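You operate a simulated robot arm through the tools that you are given. There is no shell and no other tool. Be economical: measure what you need, move in short steps, check, and stop when the job is done.

You run a simulated robot arm. Do the job below in one go: nothing can be reset, and whatever is moved stays where it is left.

TASK
Press the seven button two times. Open the right packing drawer, take the red clip on the top of the wall bench and put it away in the inside of the right packing drawer, then shut the drawer. Take the glossy square chocolate and leave it on the top of the wash bench. Take the dome mould on the top of the wall bench and put it away on the top beside the right sink. Open the right stores drawer, fetch the yellow card from the inside of the right stores drawer and set it on the log mould, then shut the drawer. The order is free. Set down upright: yellow card.

It is judged by the outcome, as a careful person would: the job done as asked, and still so three seconds after it is handed in. It fails if anything else is knocked over, pushed out of place, dropped, spilled or broken.

THE ROBOT
A 7-joint arm with a two-finger parallel gripper on a trunk, on a base that drives. Base frame: it is fixed to the floor where the robot stands at the start and does not move with it; the origin is under the middle of the robot, x ahead of it, y to its left, z up; the surface under the hand at the start is at about z = 0.88. Readings come in m, degrees, newtons and seconds.
Its first joint turns from -166.0 to 166.0 degrees. Places, roughly: dome mould (28x15x3 cm) [3.5, -0.8, 0.8]; glossy square chocolate (3x3x2 cm) [3.6, -0.5, 0.8]; inside of the right packing drawer [1, 0.6, 0.7]; log mould (28x15x3 cm) [4.4, 3, 0.3]; red clip (8x2x2 cm) [3.2, -0.2, 0.8]; right packing drawer [1, 0.7, 0.8]; right stores drawer [3.7, 1, 0.7]; seven button [0.9, 0, 0.9]; top beside the right sink [2.3, 2.2, 0.9]; top of the wash bench (24x38 cm) [1.38, -0.96, 0.88]; yellow card [3.75, 1, 0.75]. Payload 3.43 kg.
The tool frame sits at the grasp point between the pads (the TCP): z along the fingers, y along the line on which they close. The tips reach 0.03 m beyond it. Largest opening 0.094 m; finger width 0.028, thickness 0.01; the body of the gripper, 0.05 by 0.096 m, starts 0.055 m behind the TCP.
Orientation is that of the tool frame in the base frame, as a unit quaternion [w, x, y, z]. With the fingers straight down and closing along the base's y, the tool's x points along the base's -x, its y along +y and its z along -z.

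THE INTERFACE
- The arm moves only by the tool move_arm. Its argument "steps" is a list of rows, each an object (a shift or turn left out is 0, a gripper value left out holds the last) with "delta_pos": the shift along the tool's x, y, z in m, a list of three; "rotation": the turn, a rotation vector about the tool's x, y, z in degrees, a list of three; "claw": the gripper command, from -1 (fully open) to 1 (shut), values between in proportion. In form: [{"delta_pos": [tx, ty, tz], "rotation": [rx, ry, rz], "claw": claw}, ...]. A call has 1 to 12 rows; each row shifts and turns the commanded pose from where the row before left it, along the tool's axes as they then stand. Rows are played at 5 a second. More than 0.05 m and 8.6 degrees between two rows, or a gripper value outside its range, and nothing of the call is played. A pose out of reach is approached as far as the arm can. The call stops where the force on the tool passes 40 N (or 10 N more than at its start, if that is more) or the arm is blocked; 0.2 s more then pass. Each finger travels about 0.045 m/s and halts on what it meets, pressing with about 22 N; the grip force reading is that of the motor and also rises with nothing between the fingers. The clock runs only during rows and for 0.2 s after the last one: add rows that do not move to give the fingers time. The reply holds the time, the measured pose of the TCP, the force on the tool along the base axes, the opening and the grip force, in the units named above and with some noise, with the torque about the TCP (base axes, N m) and any sound that the robot's microphone picked up.
- Cameras (640 x 400 px; columns grow to the right, rows downward): "scene" is now at [0.5197, 0.2514, 1.3805]; the picture's right is [0.57, -0.82, -0.00], its down [-0.44, -0.30, -0.84] and it looks along [0.70, 0.48, -0.54] (base axes); focal length 214 px, centre (320, 200). "wrist" rides on the gripper at [0.076, 0.014, -0.102] in the tool frame; the picture's right is [-0.18, 0.98, 0.00], its down [-0.75, -0.14, -0.64] and it looks along [-0.63, -0.12, 0.77] (tool axes); focal length 243 px, centre (320, 200). There is no depth. A picture from a camera that has moved, and an enlarged one, comes with that camera's place and axes in the base frame and with its lens. The place of the scene camera against the robot may be out by one fixed shift of up to 0.012 m in any direction.
- camera(camera): a new picture of that camera. No time passes.
- lift_body(by): slides the trunk up (or, below 0, down) by that many m; the arm and the scene camera ride with it, the base frame stays. It gives what a move gives, with no picture.
- roll_base(legs): drives the robot by 1 to 6 legs, each [ahead, left, turn to the left] in m, m and degrees, along the robot's own axes; the way and the turn of a leg run together, so that a leg with both is an arc; at most 1.5 m and 180 degrees a leg. The arm and the cameras ride along, it lands a little off, and it stops where it bumps. It gives what a move gives.
- pan_tilt(pan, tilt): turns the head with the scene camera to pan (to the left, within 103 degrees either way) and tilt (down, from -29 to 69), counted from straight ahead of the robot. It gives what a move gives.
- enlarge(camera, box): a new picture of the part [left, top, right, bottom] of that camera's present view, enlarged. No time passes.
- hand_in(): hands the job in; it is judged then, once.

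Go step by step. Nothing tells you exact positions but the pictures and the camera data: compare them with the known pose of the tool, close in by small moves and look again before you grip or let go. The budget is 196 turns and 162 pictures, counting those below and the enlarged ones. Unless the task says otherwise, let go and move clear before handing in, and close with one line.

The tools are called after "Call:" as a command line: name --argument value ..., lists and objects as JSON in quotes. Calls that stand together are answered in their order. move_arm: Moves the arm, as the interface text tells. Its arguments: {"type":"object","properties":{"steps":{"type":"array","items":{"type":"object","properties":{"delta_pos":{"type":"array","items":{"type":"number"}},"rotation":{"type":"array","items":{"type":"number"}},"claw":{"type":"number"}}}}},"required":["steps"]} The other tools are called the same way: lift_body (by) slides the trunk up or down; roll_base (legs) drives the base; pan_tilt (pan, tilt) turns the head that bears the scene camera; camera (camera) takes a picture; enlarge (camera, box) takes an enlarged picture of a part of a camera's view; hand_in () hands the job in.

At the start:

```text
clock: 0.0
tcp_pos: [0.6183, 0.2209, 1.2556]
ee_rot: [-0.001, 0.003, 1.0, -0.002]
ft_force: [67.5, -0.2, -34.2]
wrist_torque: [-0.25, 4.95, -0.42]
opening: 0.0941
grasp_force: 0.1
trunk travel left (down, up): [-0.425, 0.185]
robot x, y, heading: [-0.0027, 0.0039, -0.0]
head pan, tilt: [32.3, 34.0]
```

scene: 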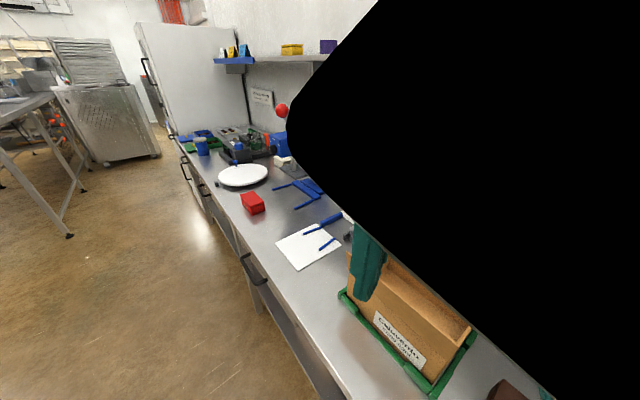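
wrist: 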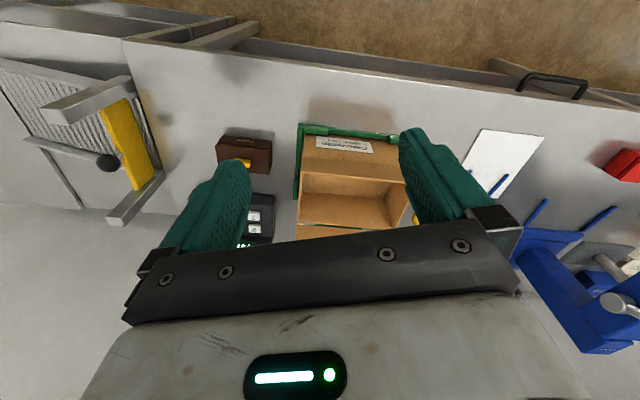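

I see a long bench ahead with a wooden box, a white sheet and other items. The arm blocks a big part of the scene view. I'll pan the head to find the button and the drawers.

Call:
pan_tilt --pan 0 --tilt 45

Call:
camera --camera "scene"

Call:
pan_tilt --pan -60 --tilt 30

Call:
camera --camera "scene"

```text
clock: 1.0
tcp_pos: [0.6243, 0.2162, 1.2513]
ee_rot: [0.002, 0.007, 1.0, -0.012]
ft_force: [94.0, -55.7, -78.5]
wrist_torque: [5.15, 2.23, 4.52]
opening: 0.094
grasp_force: 0.1
trunk travel left (down, up): [-0.425, 0.185]
robot x, y, heading: [-0.0036, 0.0015, -0.3]
head pan, tilt: [0.0, 45.0]
```

```text
159 pictures are left
camera scene: at [0.529, 0.2114, 1.3663], right [0.13, -0.99, 0.0], down [-0.66, -0.08, -0.74], along [0.74, 0.09, -0.67], focal length 214 px, centre (320, 200)
```

scene: 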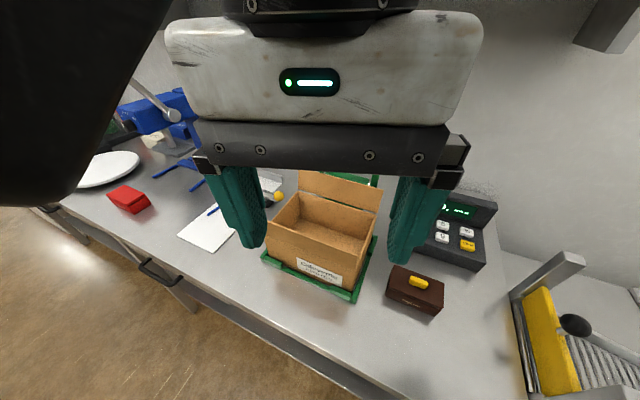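

```text
clock: 2.3
tcp_pos: [0.627, 0.218, 1.2565]
ee_rot: [0.002, 0.014, 1.0, -0.002]
ft_force: [130.4, -41.4, -16.5]
wrist_torque: [4.4, 12.84, 2.58]
opening: 0.0938
grasp_force: 0.0
trunk travel left (down, up): [-0.425, 0.185]
robot x, y, heading: [-0.0016, -0.0029, -0.2]
head pan, tilt: [-60.0, 30.0]
```

```text
158 pictures are left
camera scene: at [0.5352, 0.2001, 1.3802], right [-0.01, -1.0, 0.0], down [-0.54, 0.0, -0.84], along [0.84, -0.01, -0.54], focal length 214 px, centre (320, 200)
```

scene: 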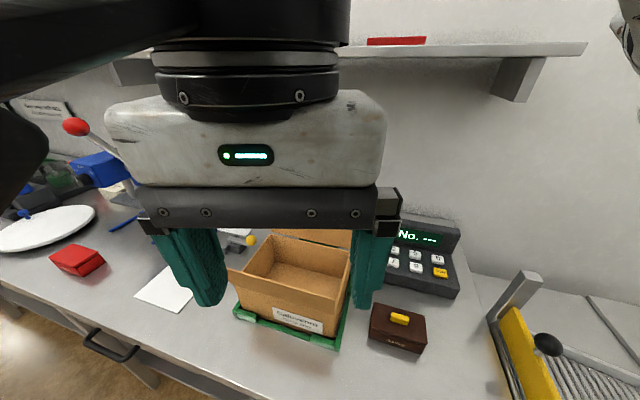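

The head turned only part way and the tool force rose, so the head is pressing on the arm. I'll turn it back and move the arm clear of it.

Call:
pan_tilt --pan 32 --tilt 34

Call:
move_arm --steps '[{"delta_pos": [-0.04, 0, 0]}, {"delta_pos": [-0.04, -0.02, 0]}, {"delta_pos": [-0.02, -0.04, 0]}, {"delta_pos": [0, -0.04, 0]}, {"delta_pos": [0, -0.04, 0]}, {"delta_pos": [0, -0.04, 0]}]'

Call:
camera --camera "scene"

```text
clock: 4.0
tcp_pos: [0.6173, 0.2203, 1.2558]
ee_rot: [0.002, 0.003, 1.0, -0.003]
ft_force: [11.8, 28.3, -20.5]
wrist_torque: [-3.36, -0.85, -3.05]
opening: 0.0939
grasp_force: 0.0
trunk travel left (down, up): [-0.425, 0.185]
robot x, y, heading: [0.0005, 0.0007, 0.2]
head pan, tilt: [32.0, 34.0]
```

```text
clock: 5.3
tcp_pos: [0.7172, 0.0422, 1.2558]
ee_rot: [0.0, 0.002, 1.0, -0.002]
ft_force: [-0.2, 0.5, -0.2]
wrist_torque: [0.01, -0.02, 0.0]
opening: 0.0942
grasp_force: 0.0
trunk travel left (down, up): [-0.425, 0.185]
robot x, y, heading: [0.0012, 0.0013, -0.1]
head pan, tilt: [32.0, 34.0]
```

```text
157 pictures are left
camera scene: at [0.521, 0.2482, 1.3781], right [0.53, -0.85, 0.0], down [-0.47, -0.3, -0.83], along [0.7, 0.44, -0.56], focal length 214 px, centre (320, 200)
```

scene: 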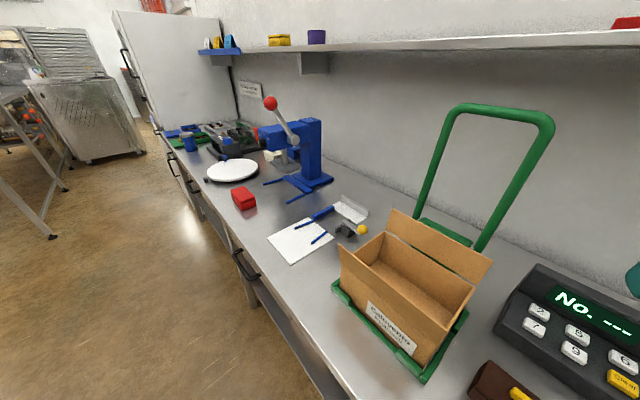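

The arm is clear now and the force is back to zero. I'll look at the keypad.

Call:
pan_tilt --pan -15 --tilt 45

Call:
camera --camera "scene"

Call:
camera --camera "wrist"

```text
clock: 6.5
tcp_pos: [0.719, 0.0419, 1.2561]
ee_rot: [0.0, 0.003, 1.0, -0.002]
ft_force: [0.2, -0.2, 0.0]
wrist_torque: [-0.01, -0.01, -0.02]
opening: 0.0938
grasp_force: 0.1
trunk travel left (down, up): [-0.425, 0.185]
robot x, y, heading: [0.0043, 0.0027, 0.1]
head pan, tilt: [-15.0, 45.0]
```

```text
156 pictures are left
camera scene: at [0.5245, 0.1798, 1.3618], right [-0.26, -0.97, 0.0], down [-0.68, 0.18, -0.71], along [0.68, -0.18, -0.71], focal length 214 px, centre (320, 200)
```

scene: 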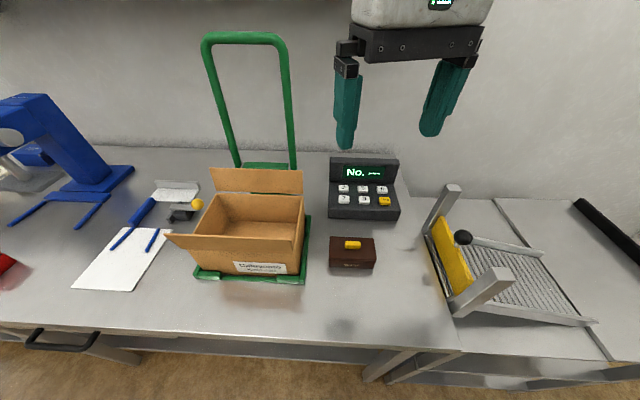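

```text
155 pictures are left
camera wrist: at [0.6419, 0.0571, 1.3589], right [0.19, 0.98, 0.0], down [0.75, -0.14, 0.64], along [0.63, -0.12, -0.77], focal length 243 px, centre (320, 200)
```

wrist: 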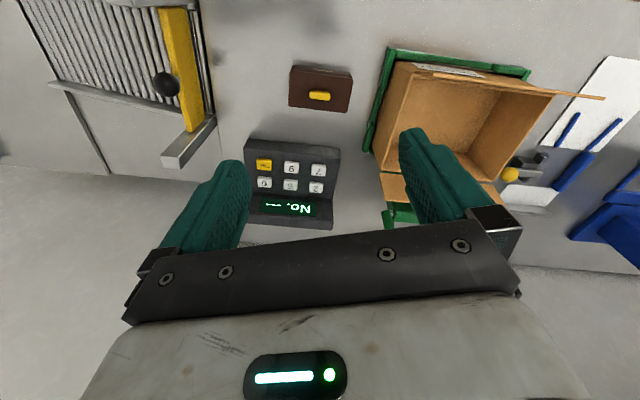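

Call:
enlarge --camera "scene" --box '[300, 140, 430, 225]'

Call:
enlarge --camera "wrist" --box '[230, 130, 350, 230]'

```text
4.71 times, centred on (365, 182) of scene
camera zoom: at [0.5245, 0.1798, 1.3618], right [-0.26, -0.97, 0.0], down [-0.68, 0.18, -0.71], along [0.68, -0.18, -0.71], focal length 1009 px, centre (108, 282)
```

zoom: 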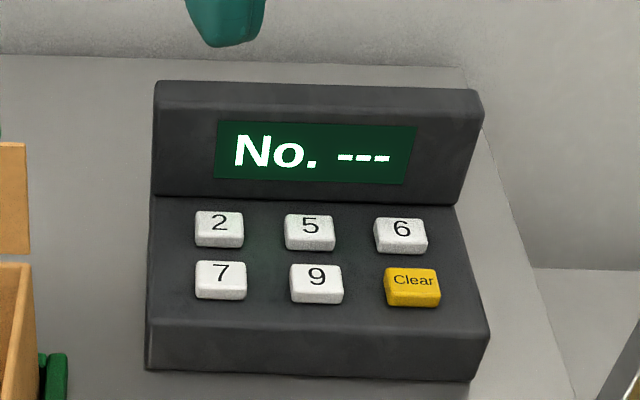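

```text
4.00 times, centred on (290, 180) of wrist
camera zoom: at [0.6419, 0.0571, 1.3589], right [0.19, 0.98, 0.0], down [0.75, -0.14, 0.64], along [0.63, -0.12, -0.77], focal length 970 px, centre (440, 280)
```

zoom: 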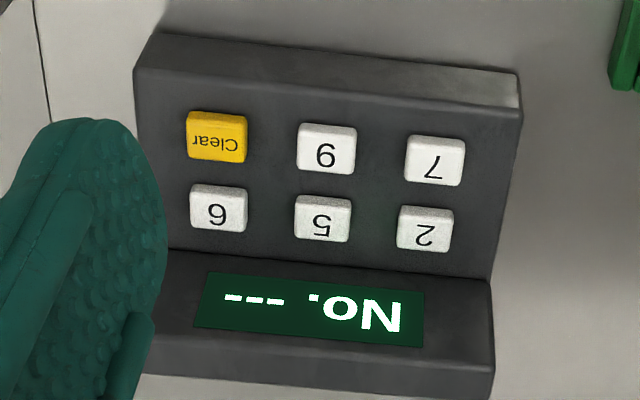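

The 7 key is at about (0.916, 0.003, 0.93). I'll shut the fingers and go above it.

Call:
move_arm --steps '[{"delta_pos": [-0.04, -0.008, 0], "claw": 1}, {"delta_pos": [-0.04, -0.008, 0.02]}, {"delta_pos": [-0.04, -0.008, 0.04]}, {"delta_pos": [-0.04, -0.008, 0.04]}, {"delta_pos": [-0.038, -0.007, 0.04]}, {"delta_pos": [0, 0, 0.04]}, {"delta_pos": [0, 0, 0.04]}, {}]'

Call:
camera --camera "scene"

Call:
camera --camera "wrist"

```text
refused: row 3 steps farther than a row can; nothing moved
```

```text
152 pictures are left
camera scene: at [0.5245, 0.1798, 1.3618], right [-0.26, -0.97, 0.0], down [-0.68, 0.18, -0.71], along [0.68, -0.18, -0.71], focal length 214 px, centre (320, 200)
```

scene: 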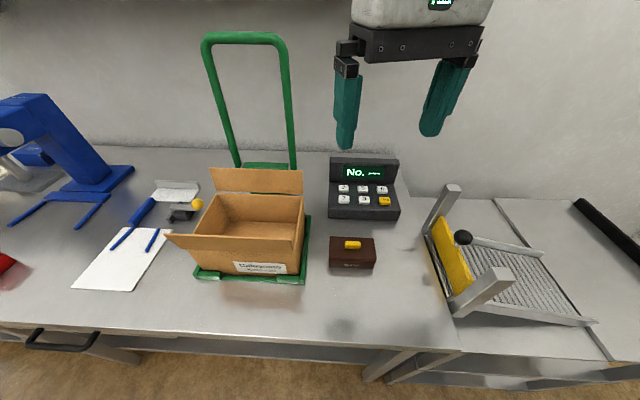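

```text
151 pictures are left
camera wrist: at [0.6419, 0.0571, 1.3589], right [0.19, 0.98, 0.0], down [0.75, -0.14, 0.64], along [0.63, -0.12, -0.77], focal length 243 px, centre (320, 200)
```

wrist: 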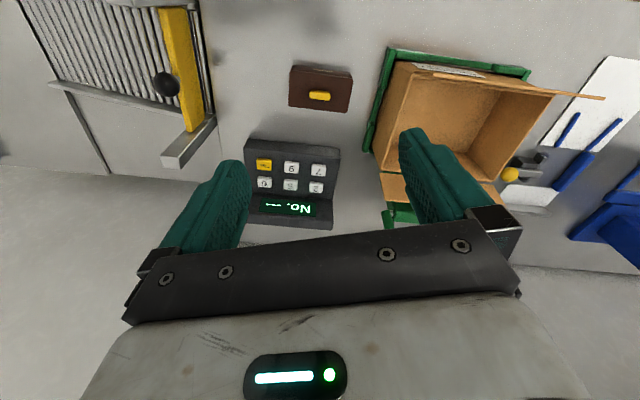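

The third row was longer than one row may move, so nothing played. I'll send the same approach in shorter rows.

Call:
move_arm --steps '[{"delta_pos": [-0.04, -0.008, 0], "claw": 1}, {"delta_pos": [-0.04, -0.008, 0.02]}, {"delta_pos": [-0.04, -0.008, 0.02]}, {"delta_pos": [-0.04, -0.008, 0.02]}, {"delta_pos": [-0.038, -0.007, 0.02]}, {"delta_pos": [0, 0, 0.045]}, {"delta_pos": [0, 0, 0.045]}, {"delta_pos": [0, 0, 0.04]}, {}, {}]'

Call:
enlarge --camera "scene" --box '[280, 100, 440, 225]'

Call:
camera --camera "wrist"

```text
clock: 8.7
tcp_pos: [0.9148, -0.0002, 1.0468]
ee_rot: [0.0, 0.003, 1.0, -0.002]
ft_force: [0.1, 0.7, 0.2]
wrist_torque: [-0.01, 0.01, 0.02]
opening: 0.0002
grasp_force: 22.1
trunk travel left (down, up): [-0.425, 0.185]
robot x, y, heading: [0.002, 0.0001, -0.3]
head pan, tilt: [-15.0, 45.0]
```

```text
3.20 times, centred on (360, 162) of scene
camera zoom: at [0.5246, 0.1798, 1.3618], right [-0.26, -0.97, 0.0], down [-0.68, 0.18, -0.71], along [0.68, -0.18, -0.71], focal length 686 px, centre (192, 320)
```

zoom: 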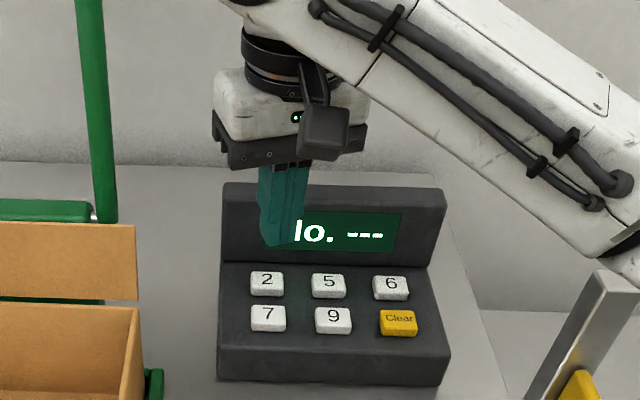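

```text
149 pictures are left
camera wrist: at [0.8387, 0.0157, 1.1497], right [0.19, 0.98, 0.0], down [0.75, -0.14, 0.64], along [0.63, -0.12, -0.77], focal length 243 px, centre (320, 200)
```

wrist: 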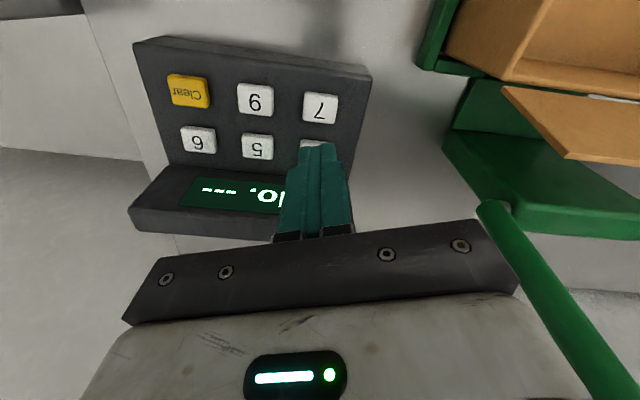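

The tips are over the 7 key. I'll go down gently, watching for a sound or a rise in force.

Call:
move_arm --steps '[{"delta_pos": [0, 0, 0.035]}, {"delta_pos": [0, 0, 0.025]}, {"delta_pos": [0, 0, 0.01]}, {}]'

Call:
camera --camera "wrist"

```text
clock: 9.9
tcp_pos: [0.935, -0.0235, 1.0178]
ee_rot: [0.037, 0.008, 0.999, -0.023]
ft_force: [0.7, 0.0, 0.0]
wrist_torque: [-0.04, -0.01, 0.01]
opening: 0.0
grasp_force: 22.1
trunk travel left (down, up): [-0.425, 0.185]
robot x, y, heading: [0.0086, -0.0042, -0.5]
head pan, tilt: [-15.0, 45.0]
stopped in row 4: the arm was blocked; the commanded pose is now the measured one
```

```text
148 pictures are left
camera wrist: at [0.853, -0.0035, 1.1152], right [0.2, 0.98, -0.03], down [0.7, -0.12, 0.7], along [0.68, -0.16, -0.71], focal length 243 px, centre (320, 200)
```

wrist: 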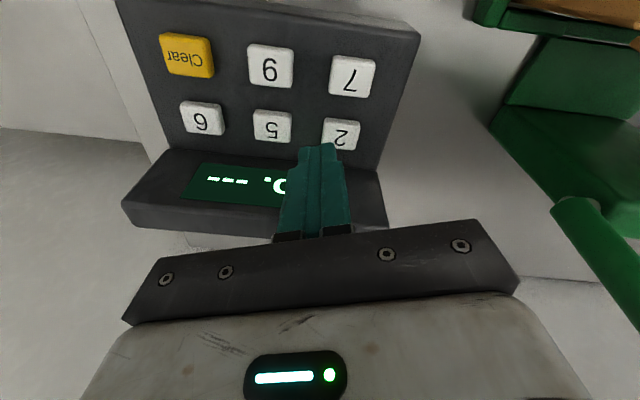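

The arm stopped with no force on the tool, so some other part of it is caught. I'll lift back up, straighten the hand and look at the whole scene.

Call:
move_arm --steps '[{"delta_pos": [0, 0, -0.03]}, {"delta_pos": [0.01, 0.01, -0.01], "rotation": [-2.6, 4.2, -0.9]}, {"delta_pos": [0.01, 0.013, 0]}, {}]'

Call:
camera --camera "scene"

```text
clock: 10.9
tcp_pos: [0.9115, 0.0042, 1.0489]
ee_rot: [-0.009, 0.0, 1.0, 0.005]
ft_force: [0.5, -1.0, -0.6]
wrist_torque: [0.01, -0.02, -0.01]
opening: 0.0001
grasp_force: 21.9
trunk travel left (down, up): [-0.425, 0.185]
robot x, y, heading: [0.006, -0.0031, -0.7]
head pan, tilt: [-15.0, 45.0]
```

```text
147 pictures are left
camera scene: at [0.5317, 0.1711, 1.3617], right [-0.27, -0.96, 0.0], down [-0.68, 0.19, -0.71], along [0.68, -0.19, -0.71], focal length 214 px, centre (320, 200)
```

scene: 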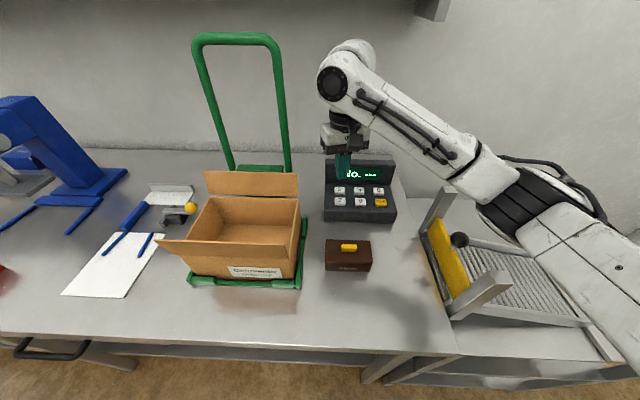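

The elbow hangs low to the right, near the roller rig, and is probably what caught. I'll raise the trunk to lift the elbow and then reach down again.

Call:
lift_body --by 0.16

Call:
move_arm --steps '[{"delta_pos": [0, 0, 0.04]}, {"delta_pos": [0, 0, 0.04]}, {"delta_pos": [0, 0, 0.04]}, {"delta_pos": [0, 0, 0.04]}, {}]'

Call:
camera --camera "scene"

Call:
camera --camera "wrist"

```text
clock: 12.7
tcp_pos: [0.9112, 0.0037, 1.2089]
ee_rot: [-0.009, 0.0, 1.0, 0.003]
ft_force: [-0.5, 0.2, 0.0]
wrist_torque: [0.02, 0.01, -0.02]
opening: 0.0
grasp_force: 22.0
trunk travel left (down, up): [-0.585, 0.025]
robot x, y, heading: [0.0057, -0.0023, -0.8]
head pan, tilt: [-15.0, 45.0]
```

```text
clock: 13.9
tcp_pos: [0.9095, 0.0049, 1.051]
ee_rot: [-0.009, 0.001, 1.0, 0.004]
ft_force: [-0.1, -0.2, -0.3]
wrist_torque: [-0.04, -0.02, 0.0]
opening: 0.0
grasp_force: 22.1
trunk travel left (down, up): [-0.585, 0.025]
robot x, y, heading: [0.0096, 0.0001, -0.8]
head pan, tilt: [-15.0, 45.0]
```

```text
146 pictures are left
camera scene: at [0.5318, 0.1712, 1.5218], right [-0.27, -0.96, 0.0], down [-0.68, 0.19, -0.71], along [0.68, -0.19, -0.71], focal length 214 px, centre (320, 200)
```

scene: 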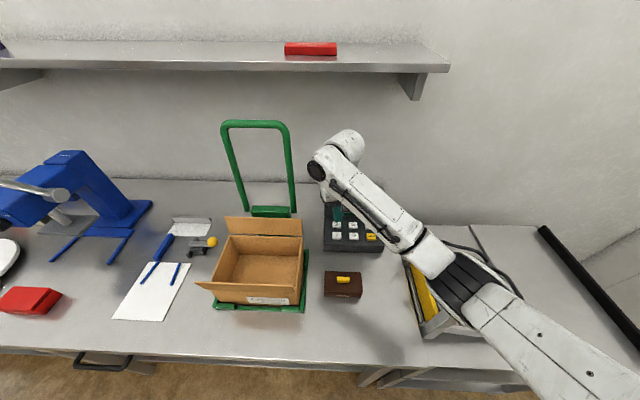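

```text
145 pictures are left
camera wrist: at [0.8351, 0.0187, 1.1541], right [0.18, 0.98, 0.0], down [0.76, -0.15, 0.63], along [0.62, -0.11, -0.78], focal length 243 px, centre (320, 200)
```

wrist: 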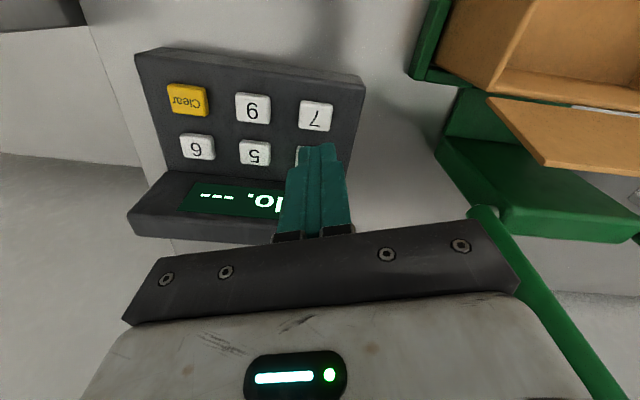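

There's enough clearance now. I'll correct by a few millimetres and go down.

Call:
move_arm --steps '[{"delta_pos": [-0.005, -0.003, 0.03]}, {"delta_pos": [0, 0, 0.025]}, {"delta_pos": [0, 0, 0.015]}, {}]'

Call:
camera --camera "wrist"

```text
clock: 14.9
tcp_pos: [0.9116, 0.0032, 0.9782]
ee_rot: [-0.009, 0.0, 1.0, 0.004]
ft_force: [0.4, -0.1, -0.1]
wrist_torque: [0.0, 0.0, 0.0]
opening: 0.0
grasp_force: 21.7
trunk travel left (down, up): [-0.585, 0.025]
robot x, y, heading: [0.0059, -0.0016, -0.6]
head pan, tilt: [-15.0, 45.0]
```

```text
144 pictures are left
camera wrist: at [0.8382, 0.0166, 1.0831], right [0.18, 0.98, 0.0], down [0.76, -0.15, 0.63], along [0.62, -0.11, -0.78], focal length 243 px, centre (320, 200)
```

wrist: 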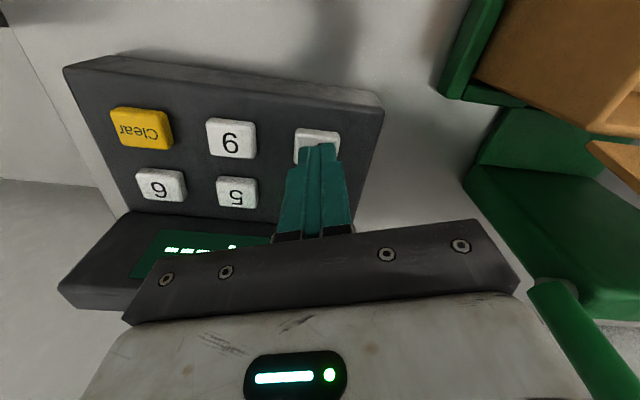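

The tip is right over the 7. I'll go down the last bit slowly.

Call:
move_arm --steps '[{"delta_pos": [0, 0, 0.015]}, {"delta_pos": [0, 0, 0.005]}, {"delta_pos": [0, 0, 0.003]}, {"delta_pos": [0, 0, 0.003]}]'

Call:
camera --camera "wrist"

```text
clock: 15.9
tcp_pos: [0.9127, 0.0031, 0.9554]
ee_rot: [-0.007, 0.0, 1.0, 0.003]
ft_force: [-4.0, 0.9, 18.0]
wrist_torque: [0.08, -0.05, -0.03]
opening: 0.0
grasp_force: 21.5
trunk travel left (down, up): [-0.585, 0.025]
robot x, y, heading: [0.0079, -0.0005, -0.6]
head pan, tilt: [-15.0, 45.0]
heard: click
```

```text
143 pictures are left
camera wrist: at [0.838, 0.0172, 1.0592], right [0.18, 0.98, 0.01], down [0.76, -0.15, 0.63], along [0.62, -0.11, -0.78], focal length 243 px, centre (320, 200)
```

wrist: 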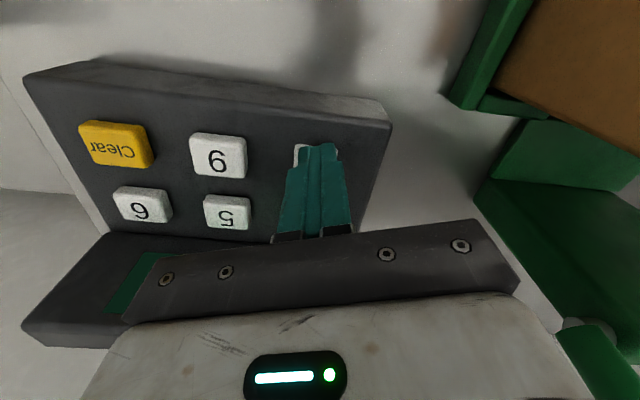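

A click: that's one press. I'll lift off and check the display before the second press.

Call:
move_arm --steps '[{"delta_pos": [0, 0, -0.02]}, {"delta_pos": [0, 0, -0.01]}, {}]'

Call:
camera --camera "wrist"

Call:
enlarge --camera "scene" --box '[300, 180, 400, 260]'

```text
clock: 16.7
tcp_pos: [0.913, 0.0022, 0.9829]
ee_rot: [-0.008, -0.001, 1.0, 0.004]
ft_force: [-0.2, -1.4, 0.0]
wrist_torque: [0.02, 0.0, -0.03]
opening: 0.0
grasp_force: 21.8
trunk travel left (down, up): [-0.585, 0.025]
robot x, y, heading: [0.0087, -0.0024, -0.6]
head pan, tilt: [-15.0, 45.0]
```

```text
142 pictures are left
camera wrist: at [0.839, 0.017, 1.0872], right [0.18, 0.98, 0.0], down [0.76, -0.15, 0.63], along [0.62, -0.11, -0.78], focal length 243 px, centre (320, 200)
```

wrist: 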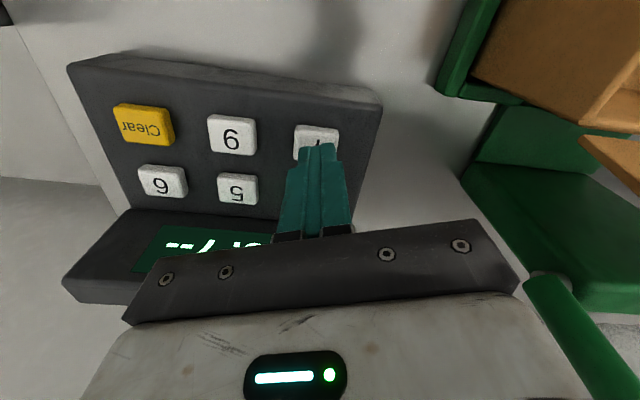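

```text
5.00 times, centred on (350, 220) of scene
camera zoom: at [0.5318, 0.1712, 1.5218], right [-0.27, -0.96, 0.0], down [-0.68, 0.19, -0.71], along [0.68, -0.19, -0.71], focal length 1072 px, centre (170, 100)
```

zoom: 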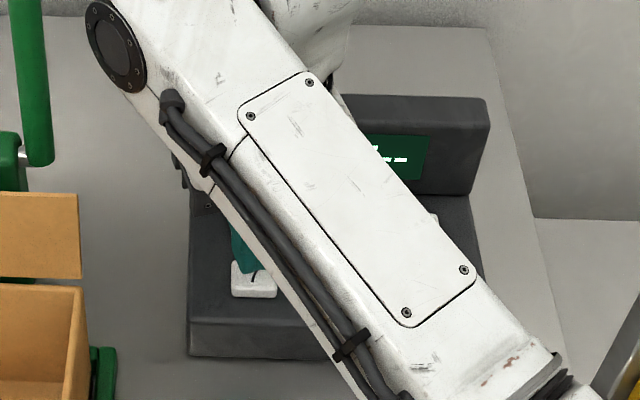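

The display shows "7--", so one press registered. I'll press a second time, lift off and check.

Call:
move_arm --steps '[{"delta_pos": [0, 0, 0.019]}, {"delta_pos": [0, 0, 0.005]}, {"delta_pos": [0, 0, 0.003]}, {"delta_pos": [0, 0, 0.003]}]'

Call:
move_arm --steps '[{"delta_pos": [0, 0, -0.03]}, {"delta_pos": [0, 0, -0.045]}, {"delta_pos": [0.01, 0, -0.045]}, {"delta_pos": [0.03, 0, -0.03]}, {}]'

Call:
camera --camera "wrist"

```text
clock: 17.7
tcp_pos: [0.9131, 0.0044, 0.9556]
ee_rot: [-0.006, 0.0, 1.0, 0.004]
ft_force: [-1.9, 1.5, 16.5]
wrist_torque: [0.06, -0.1, 0.02]
opening: 0.0003
grasp_force: 22.0
trunk travel left (down, up): [-0.585, 0.025]
robot x, y, heading: [0.004, -0.0026, -0.8]
head pan, tilt: [-15.0, 45.0]
heard: click
```

```text
clock: 18.9
tcp_pos: [0.8731, 0.0013, 1.1036]
ee_rot: [-0.009, 0.0, 1.0, 0.004]
ft_force: [-0.2, 0.7, -0.6]
wrist_torque: [0.01, -0.01, 0.01]
opening: 0.0
grasp_force: 22.1
trunk travel left (down, up): [-0.585, 0.025]
robot x, y, heading: [0.0038, -0.001, -0.5]
head pan, tilt: [-15.0, 45.0]
```

```text
140 pictures are left
camera wrist: at [0.7997, 0.0152, 1.2078], right [0.18, 0.98, 0.0], down [0.76, -0.15, 0.63], along [0.62, -0.11, -0.78], focal length 243 px, centre (320, 200)
```

wrist: 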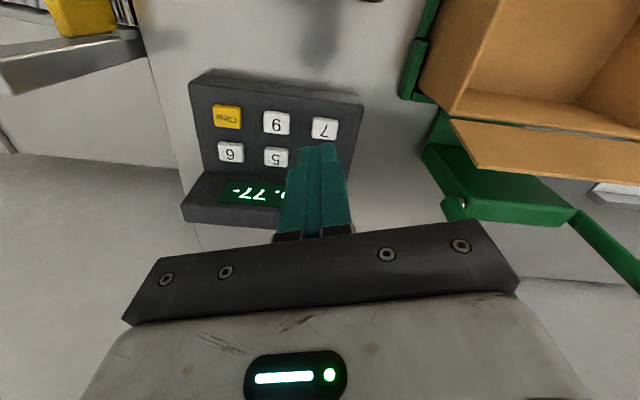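

The display now reads "77-", so the button part is done. Next I'll look around the room to plan the driving.

Call:
pan_tilt --pan 100 --tilt 15

Call:
camera --camera "scene"

Call:
pan_tilt --pan 50 --tilt 25

Call:
camera --camera "scene"

Call:
pan_tilt --pan -45 --tilt 15

Call:
camera --camera "scene"

Call:
pan_tilt --pan -100 --tilt 15

Call:
camera --camera "scene"

```text
clock: 20.9
tcp_pos: [0.874, 0.0019, 1.1046]
ee_rot: [-0.009, 0.0, 1.0, 0.004]
ft_force: [-0.6, -0.4, 0.0]
wrist_torque: [0.01, -0.02, 0.02]
opening: 0.0002
grasp_force: 21.5
trunk travel left (down, up): [-0.585, 0.025]
robot x, y, heading: [0.0075, -0.0038, -0.3]
head pan, tilt: [100.0, 15.0]
```

```text
139 pictures are left
camera scene: at [0.4383, 0.2852, 1.5686], right [0.99, 0.16, 0.0], down [0.04, -0.26, -0.97], along [-0.16, 0.95, -0.26], focal length 214 px, centre (320, 200)
```

scene: 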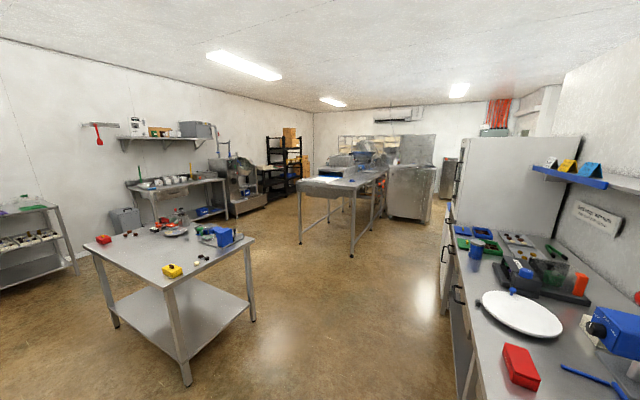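

```text
clock: 22.1
tcp_pos: [0.8747, 0.0029, 1.1033]
ee_rot: [-0.008, 0.0, 1.0, 0.003]
ft_force: [-0.4, -0.3, -1.0]
wrist_torque: [-0.01, -0.01, 0.02]
opening: 0.0
grasp_force: 21.7
trunk travel left (down, up): [-0.585, 0.025]
robot x, y, heading: [0.0055, -0.0045, -0.7]
head pan, tilt: [50.0, 25.0]
```

```text
138 pictures are left
camera scene: at [0.5134, 0.263, 1.5524], right [0.76, -0.65, 0.0], down [-0.28, -0.32, -0.91], along [0.59, 0.69, -0.42], focal length 214 px, centre (320, 200)
```

scene: 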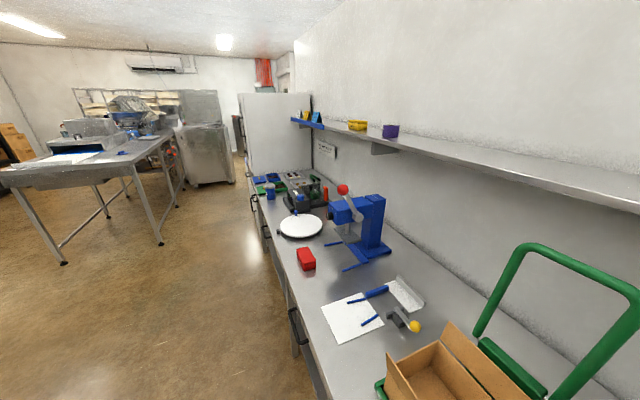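

```text
clock: 23.8
tcp_pos: [0.874, 0.0016, 1.1034]
ee_rot: [-0.008, 0.0, 1.0, 0.003]
ft_force: [0.3, 0.2, -0.5]
wrist_torque: [-0.02, 0.01, 0.04]
opening: 0.0
grasp_force: 22.3
trunk travel left (down, up): [-0.585, 0.025]
robot x, y, heading: [0.0052, -0.0076, -0.4]
head pan, tilt: [-45.0, 15.0]
```

```text
137 pictures are left
camera scene: at [0.5188, 0.1263, 1.5686], right [-0.71, -0.7, 0.0], down [-0.18, 0.18, -0.97], along [0.68, -0.69, -0.26], focal length 214 px, centre (320, 200)
```

scene: 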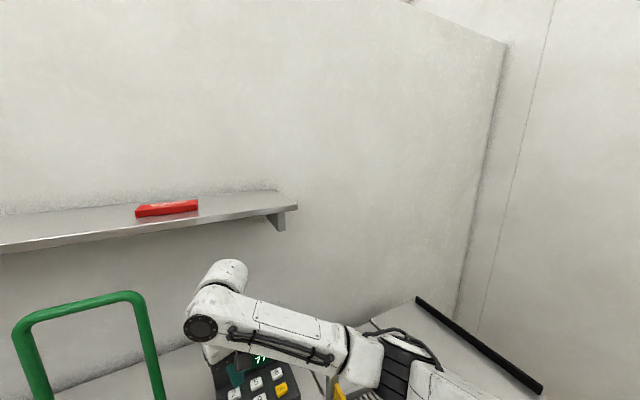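

```text
clock: 25.0
tcp_pos: [0.8746, 0.0008, 1.1032]
ee_rot: [-0.008, 0.0, 1.0, 0.003]
ft_force: [0.2, -0.5, 0.5]
wrist_torque: [0.02, -0.02, 0.01]
opening: 0.0
grasp_force: 21.9
trunk travel left (down, up): [-0.585, 0.025]
robot x, y, heading: [0.0065, -0.0003, -0.6]
head pan, tilt: [-100.0, 15.0]
```

```text
136 pictures are left
camera scene: at [0.4363, 0.1013, 1.5686], right [-0.98, 0.18, 0.0], down [0.05, 0.25, -0.97], along [-0.18, -0.95, -0.26], focal length 214 px, centre (320, 200)
```

scene: 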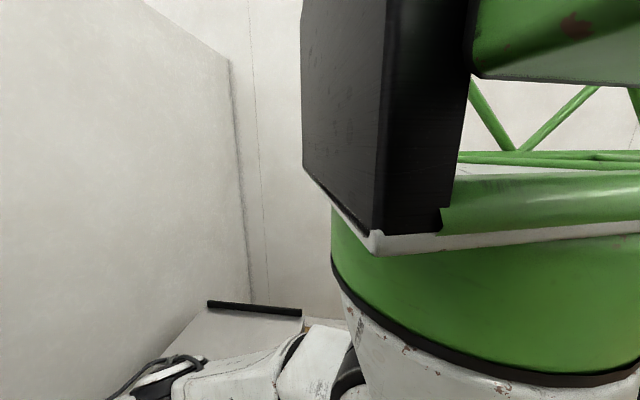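

The wall stands behind this bench, and the distant places lie beyond the partition past the white cabinet. First I'll open the packing drawer, whose handle is near (0.78, 0.71, 0.8): retract the arm, then drive left.

Call:
move_arm --steps '[{"delta_pos": [0.045, 0, 0], "claw": -1}, {"delta_pos": [0.045, 0, 0]}, {"delta_pos": [0.045, 0, 0]}, {"delta_pos": [0.045, 0, 0]}, {"delta_pos": [0.045, 0, 0]}, {"delta_pos": [0.045, 0, 0]}]'

Call:
roll_base --legs '[[0, 0.6, 0]]'

Call:
pan_tilt --pan 0 --tilt 60

Call:
camera --camera "scene"

Call:
camera --camera "wrist"

```text
clock: 26.4
tcp_pos: [0.6547, 0.0001, 1.0963]
ee_rot: [-0.009, 0.001, 1.0, 0.003]
ft_force: [-0.5, 1.0, 1.3]
wrist_torque: [-0.01, 0.01, -0.02]
opening: 0.0939
grasp_force: 0.1
out of reach, approached as far as the arm can: row 5, 6
trunk travel left (down, up): [-0.585, 0.025]
robot x, y, heading: [0.0055, -0.0039, -0.6]
head pan, tilt: [-100.0, 15.0]
```

```text
clock: 29.8
tcp_pos: [0.6621, 0.6006, 1.0956]
ee_rot: [-0.008, -0.001, 1.0, 0.003]
ft_force: [0.6, 0.2, -0.4]
wrist_torque: [-0.02, -0.02, 0.0]
opening: 0.0941
grasp_force: 0.0
trunk travel left (down, up): [-0.585, 0.025]
robot x, y, heading: [0.0109, 0.5936, -0.9]
head pan, tilt: [-100.0, 15.0]
```

```text
clock: 31.6
tcp_pos: [0.6614, 0.5996, 1.0966]
ee_rot: [-0.009, 0.0, 1.0, 0.003]
ft_force: [0.0, -0.5, 0.8]
wrist_torque: [0.02, -0.01, 0.0]
opening: 0.0939
grasp_force: 0.1
trunk travel left (down, up): [-0.585, 0.025]
robot x, y, heading: [0.0103, 0.5979, -0.6]
head pan, tilt: [0.0, 60.0]
```

```text
135 pictures are left
camera scene: at [0.5263, 0.7923, 1.5024], right [-0.01, -1.0, 0.0], down [-0.87, 0.01, -0.5], along [0.5, -0.01, -0.87], focal length 214 px, centre (320, 200)
```

scene: 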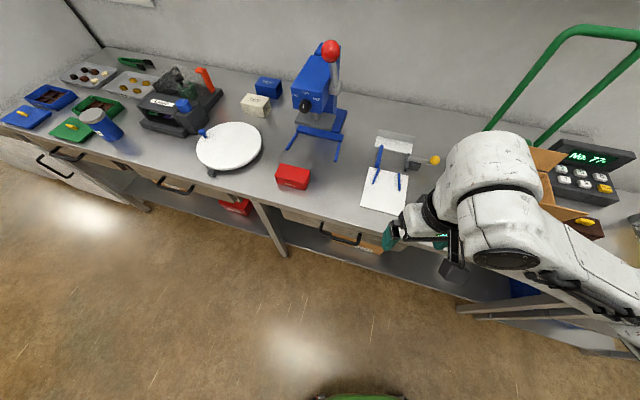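

```text
134 pictures are left
camera wrist: at [0.5871, 0.6139, 1.1999], right [0.18, 0.98, 0.0], down [0.76, -0.15, 0.63], along [0.62, -0.11, -0.78], focal length 243 px, centre (320, 200)
```

wrist: 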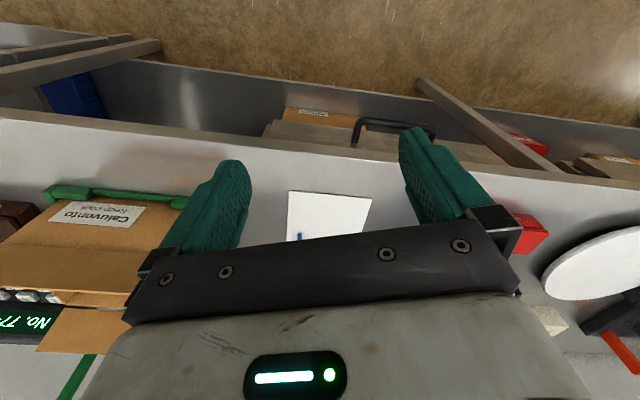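

The near handle, by the white sheet, is at about (0.78, 0.71). I'll zoom in on it.

Call:
enlarge --camera "scene" --box '[250, 180, 410, 280]'

Call:
enlarge --camera "wrist" --box '[280, 80, 520, 230]'

```text
4.00 times, centred on (330, 230) of scene
camera zoom: at [0.5263, 0.7923, 1.5024], right [-0.01, -1.0, 0.0], down [-0.87, 0.01, -0.5], along [0.5, -0.01, -0.87], focal length 858 px, centre (280, 80)
```

zoom: 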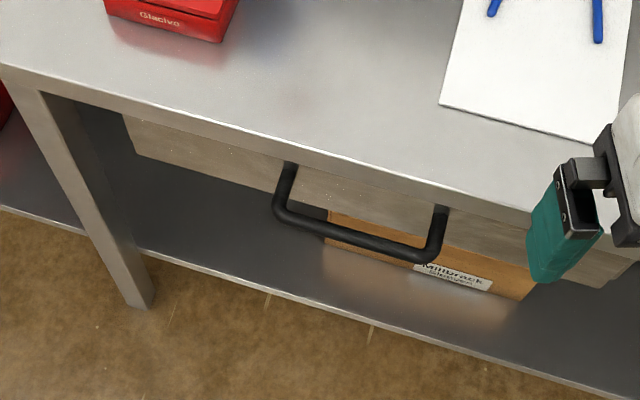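

```text
2.67 times, centred on (400, 155) of wrist
camera zoom: at [0.5871, 0.6139, 1.1999], right [0.18, 0.98, 0.0], down [0.76, -0.15, 0.63], along [0.62, -0.11, -0.78], focal length 647 px, centre (107, 320)
```

zoom: 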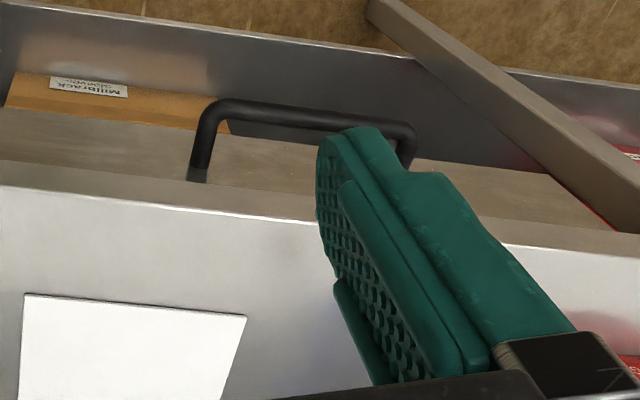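

The bench is turned about 17° from my axes, and the drawer's bar is centred near (0.777, 0.722, 0.778). I'll square the robot up to the bench so it can pull straight back.

Call:
roll_base --legs '[[-0.08, 0.3, 0], [0, 0, -16.3]]'

Call:
camera --camera "scene"

```text
clock: 34.6
tcp_pos: [0.5598, 0.7187, 1.0947]
ee_rot: [-0.008, 0.141, 0.99, 0.004]
ft_force: [0.4, -0.8, 0.9]
wrist_torque: [0.04, 0.0, -0.01]
opening: 0.0939
grasp_force: 0.0
trunk travel left (down, up): [-0.585, 0.025]
robot x, y, heading: [-0.0652, 0.8984, -16.9]
head pan, tilt: [0.0, 60.0]
```

```text
131 pictures are left
camera scene: at [0.4825, 0.9426, 1.5024], right [-0.29, -0.96, 0.0], down [-0.83, 0.25, -0.5], along [0.48, -0.14, -0.87], focal length 214 px, centre (320, 200)
```

scene: 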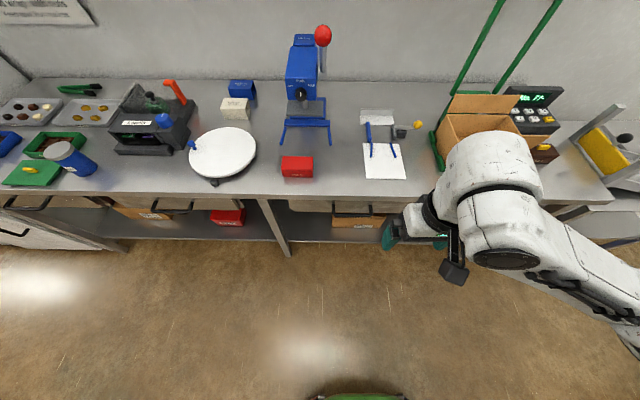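

I'm square to the bench. Now I'll turn the hand 90° so the fingers close across the bar.

Call:
move_arm --steps '[{"rotation": [0, 0, -8.2]}, {"rotation": [0, 0, -8.2]}, {"rotation": [0, 0, -8.2]}, {"rotation": [0, 0, -8.2]}, {"rotation": [0, 0, -8.2]}, {"rotation": [0, 0, -8.2]}, {"rotation": [0, 0, -8.2]}, {"rotation": [0, 0, -8.2]}, {"rotation": [0, 0, -8.2]}, {"rotation": [0, 0, -8.2]}, {"rotation": [0, 0, -8.2]}, {}]'

Call:
camera --camera "wrist"

Call:
camera --camera "scene"

```text
clock: 37.2
tcp_pos: [0.56, 0.7193, 1.096]
ee_rot: [-0.002, -0.603, 0.798, 0.009]
ft_force: [0.6, -0.5, -0.1]
wrist_torque: [0.03, -0.02, 0.02]
opening: 0.0941
grasp_force: 0.0
trunk travel left (down, up): [-0.585, 0.025]
robot x, y, heading: [-0.0629, 0.9001, -16.7]
head pan, tilt: [0.0, 60.0]
```

```text
130 pictures are left
camera wrist: at [0.5271, 0.6484, 1.198], right [-0.89, 0.45, 0.02], down [0.35, 0.68, 0.65], along [0.28, 0.58, -0.76], focal length 243 px, centre (320, 200)
```

wrist: 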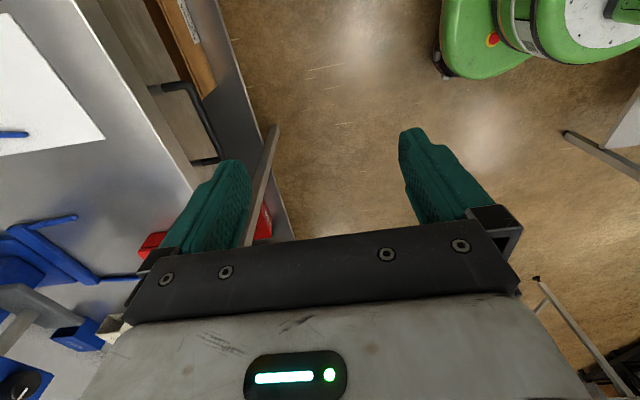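

```text
129 pictures are left
camera scene: at [0.4825, 0.9425, 1.5024], right [-0.29, -0.96, 0.0], down [-0.83, 0.25, -0.5], along [0.48, -0.14, -0.87], focal length 214 px, centre (320, 200)
```

scene: 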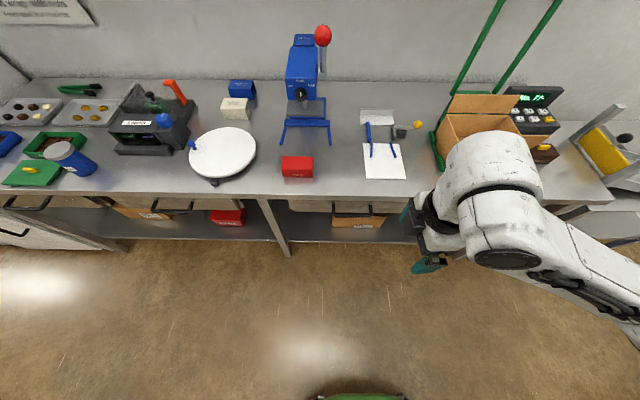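

The bar sits nearly flush with the bench's lip, so I can't grip it from above. I'll pitch the hand to point forward and grip the bar from the front.

Call:
move_arm --steps '[{"rotation": [8.2, 0, 0]}, {"rotation": [8.2, 0, 0]}, {"rotation": [8.2, 0, 0]}, {"rotation": [8.2, 0, 0]}, {"rotation": [8.2, 0, 0]}, {"rotation": [8.2, 0, 0]}, {"rotation": [8.2, 0, 0]}, {"rotation": [8.2, 0, 0]}, {"rotation": [8.2, 0, 0]}, {"rotation": [8.2, 0, 0]}, {"rotation": [8.0, 0, 0]}, {}]'

Call:
camera --camera "wrist"

Call:
camera --camera "scene"

```text
clock: 39.8
tcp_pos: [0.6176, 0.7001, 1.13]
ee_rot: [0.425, -0.427, 0.57, -0.559]
ft_force: [0.1, 0.7, 0.1]
wrist_torque: [0.0, -0.04, -0.01]
opening: 0.0938
grasp_force: 0.0
out of reach, approached as far as the arm can: row 1, 2, 3, 5, 8, 9, 10
trunk travel left (down, up): [-0.585, 0.025]
robot x, y, heading: [-0.065, 0.8983, -16.9]
head pan, tilt: [0.0, 60.0]
```

```text
128 pictures are left
camera wrist: at [0.4976, 0.6555, 1.1168], right [0.04, 0.19, -0.98], down [-0.41, 0.9, 0.16], along [0.91, 0.39, 0.11], focal length 243 px, centre (320, 200)
```

wrist: 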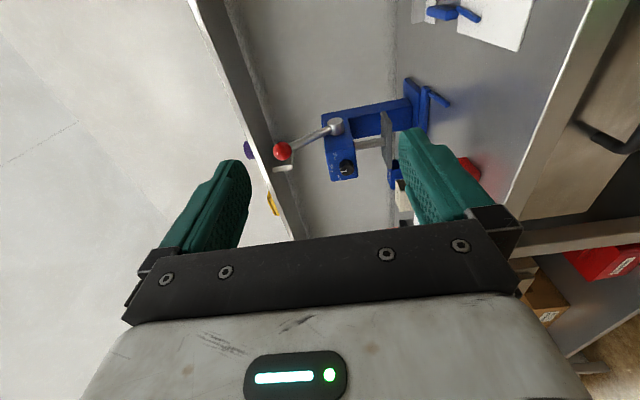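

```text
127 pictures are left
camera scene: at [0.4824, 0.9424, 1.5024], right [-0.29, -0.96, 0.0], down [-0.83, 0.25, -0.5], along [0.48, -0.14, -0.87], focal length 214 px, centre (320, 200)
```

scene: 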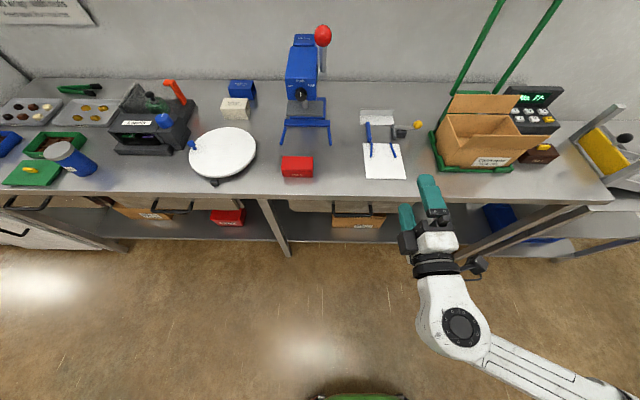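

The hand is now level and pointing at the bench. I'll lower the trunk to the bar's height and line up sideways.

Call:
lift_body --by -0.35

Call:
move_arm --steps '[{"delta_pos": [-0.035, 0, 0], "claw": -0.3}, {"delta_pos": [-0.035, 0, 0.0]}, {}]'

Call:
camera --camera "wrist"

Call:
camera --camera "scene"

```text
clock: 43.2
tcp_pos: [0.6175, 0.6992, 0.7797]
ee_rot: [0.424, -0.428, 0.572, -0.557]
ft_force: [-1.4, -0.4, -1.1]
wrist_torque: [-0.02, 0.0, 0.0]
opening: 0.0941
grasp_force: 0.0
trunk travel left (down, up): [-0.235, 0.375]
robot x, y, heading: [-0.0634, 0.8976, -16.5]
head pan, tilt: [0.0, 60.0]
```

```text
clock: 44.0
tcp_pos: [0.6375, 0.7673, 0.7807]
ee_rot: [0.424, -0.426, 0.571, -0.559]
ft_force: [-0.9, 0.5, -0.7]
wrist_torque: [0.01, 0.0, -0.03]
opening: 0.061
grasp_force: 0.1
trunk travel left (down, up): [-0.235, 0.375]
robot x, y, heading: [-0.0635, 0.8966, -16.7]
head pan, tilt: [0.0, 60.0]
```

```text
126 pictures are left
camera wrist: at [0.5172, 0.7233, 0.7673], right [0.04, 0.19, -0.98], down [-0.41, 0.9, 0.16], along [0.91, 0.39, 0.11], focal length 243 px, centre (320, 200)
```

wrist: 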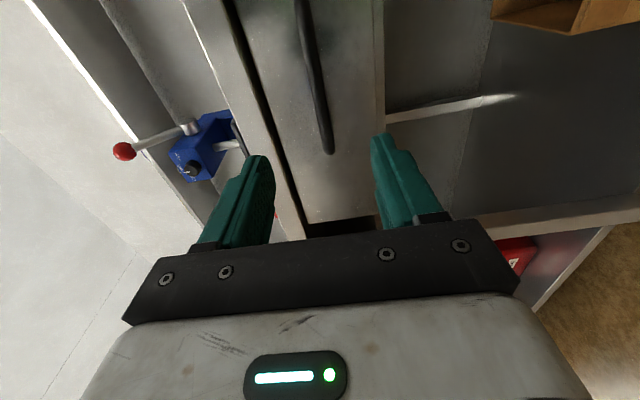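

```text
125 pictures are left
camera scene: at [0.4824, 0.9425, 1.1524], right [-0.29, -0.96, 0.0], down [-0.83, 0.25, -0.5], along [0.48, -0.14, -0.87], focal length 214 px, centre (320, 200)
```

scene: 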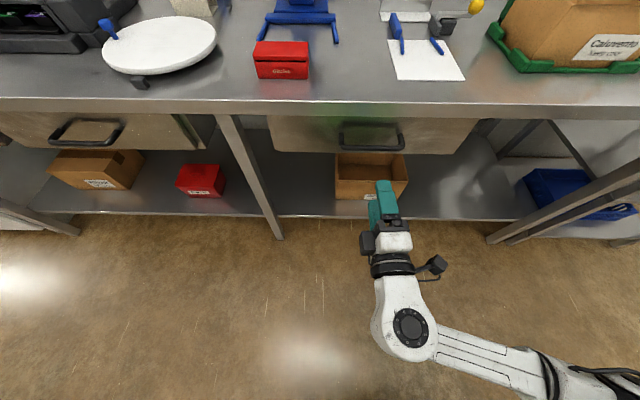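

The bar is level with the fingers. I'll go forward about 13 cm and check before closing.

Call:
move_arm --steps '[{"delta_pos": [0, 0.001, 0.045]}, {"delta_pos": [0, 0.001, 0.045]}, {"delta_pos": [0, 0, 0.025]}, {"delta_pos": [0, 0, 0.015]}, {}]'

Call:
camera --camera "wrist"

Call:
enlarge --camera "scene" --box '[270, 80, 510, 230]'

```text
clock: 45.2
tcp_pos: [0.7623, 0.7317, 0.7756]
ee_rot: [0.424, -0.427, 0.571, -0.558]
ft_force: [-0.1, 0.0, -0.2]
wrist_torque: [-0.01, 0.03, 0.02]
opening: 0.0612
grasp_force: 0.1
trunk travel left (down, up): [-0.235, 0.375]
robot x, y, heading: [-0.066, 0.8992, -16.9]
head pan, tilt: [0.0, 60.0]
```

```text
124 pictures are left
camera wrist: at [0.6426, 0.6871, 0.7634], right [0.04, 0.19, -0.98], down [-0.41, 0.9, 0.16], along [0.91, 0.39, 0.11], focal length 243 px, centre (320, 200)
```

wrist: 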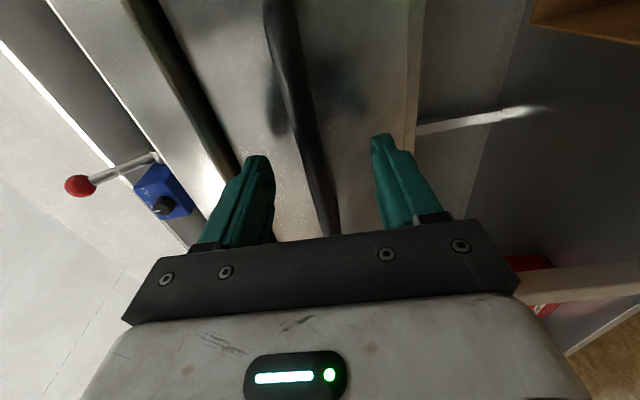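

```text
2.67 times, centred on (390, 155) of scene
camera zoom: at [0.4824, 0.9426, 1.1524], right [-0.29, -0.96, 0.0], down [-0.83, 0.25, -0.5], along [0.48, -0.14, -0.87], focal length 572 px, centre (133, 320)
```

zoom: 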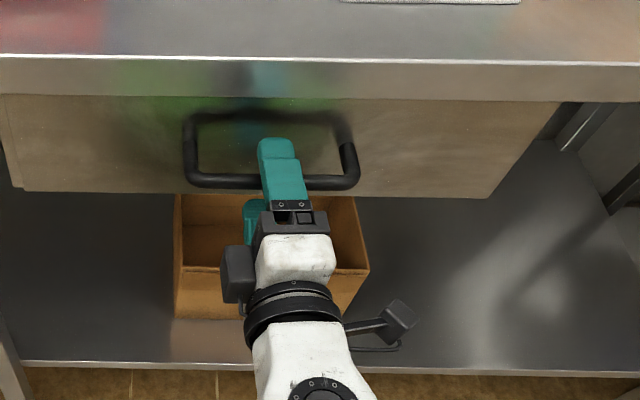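

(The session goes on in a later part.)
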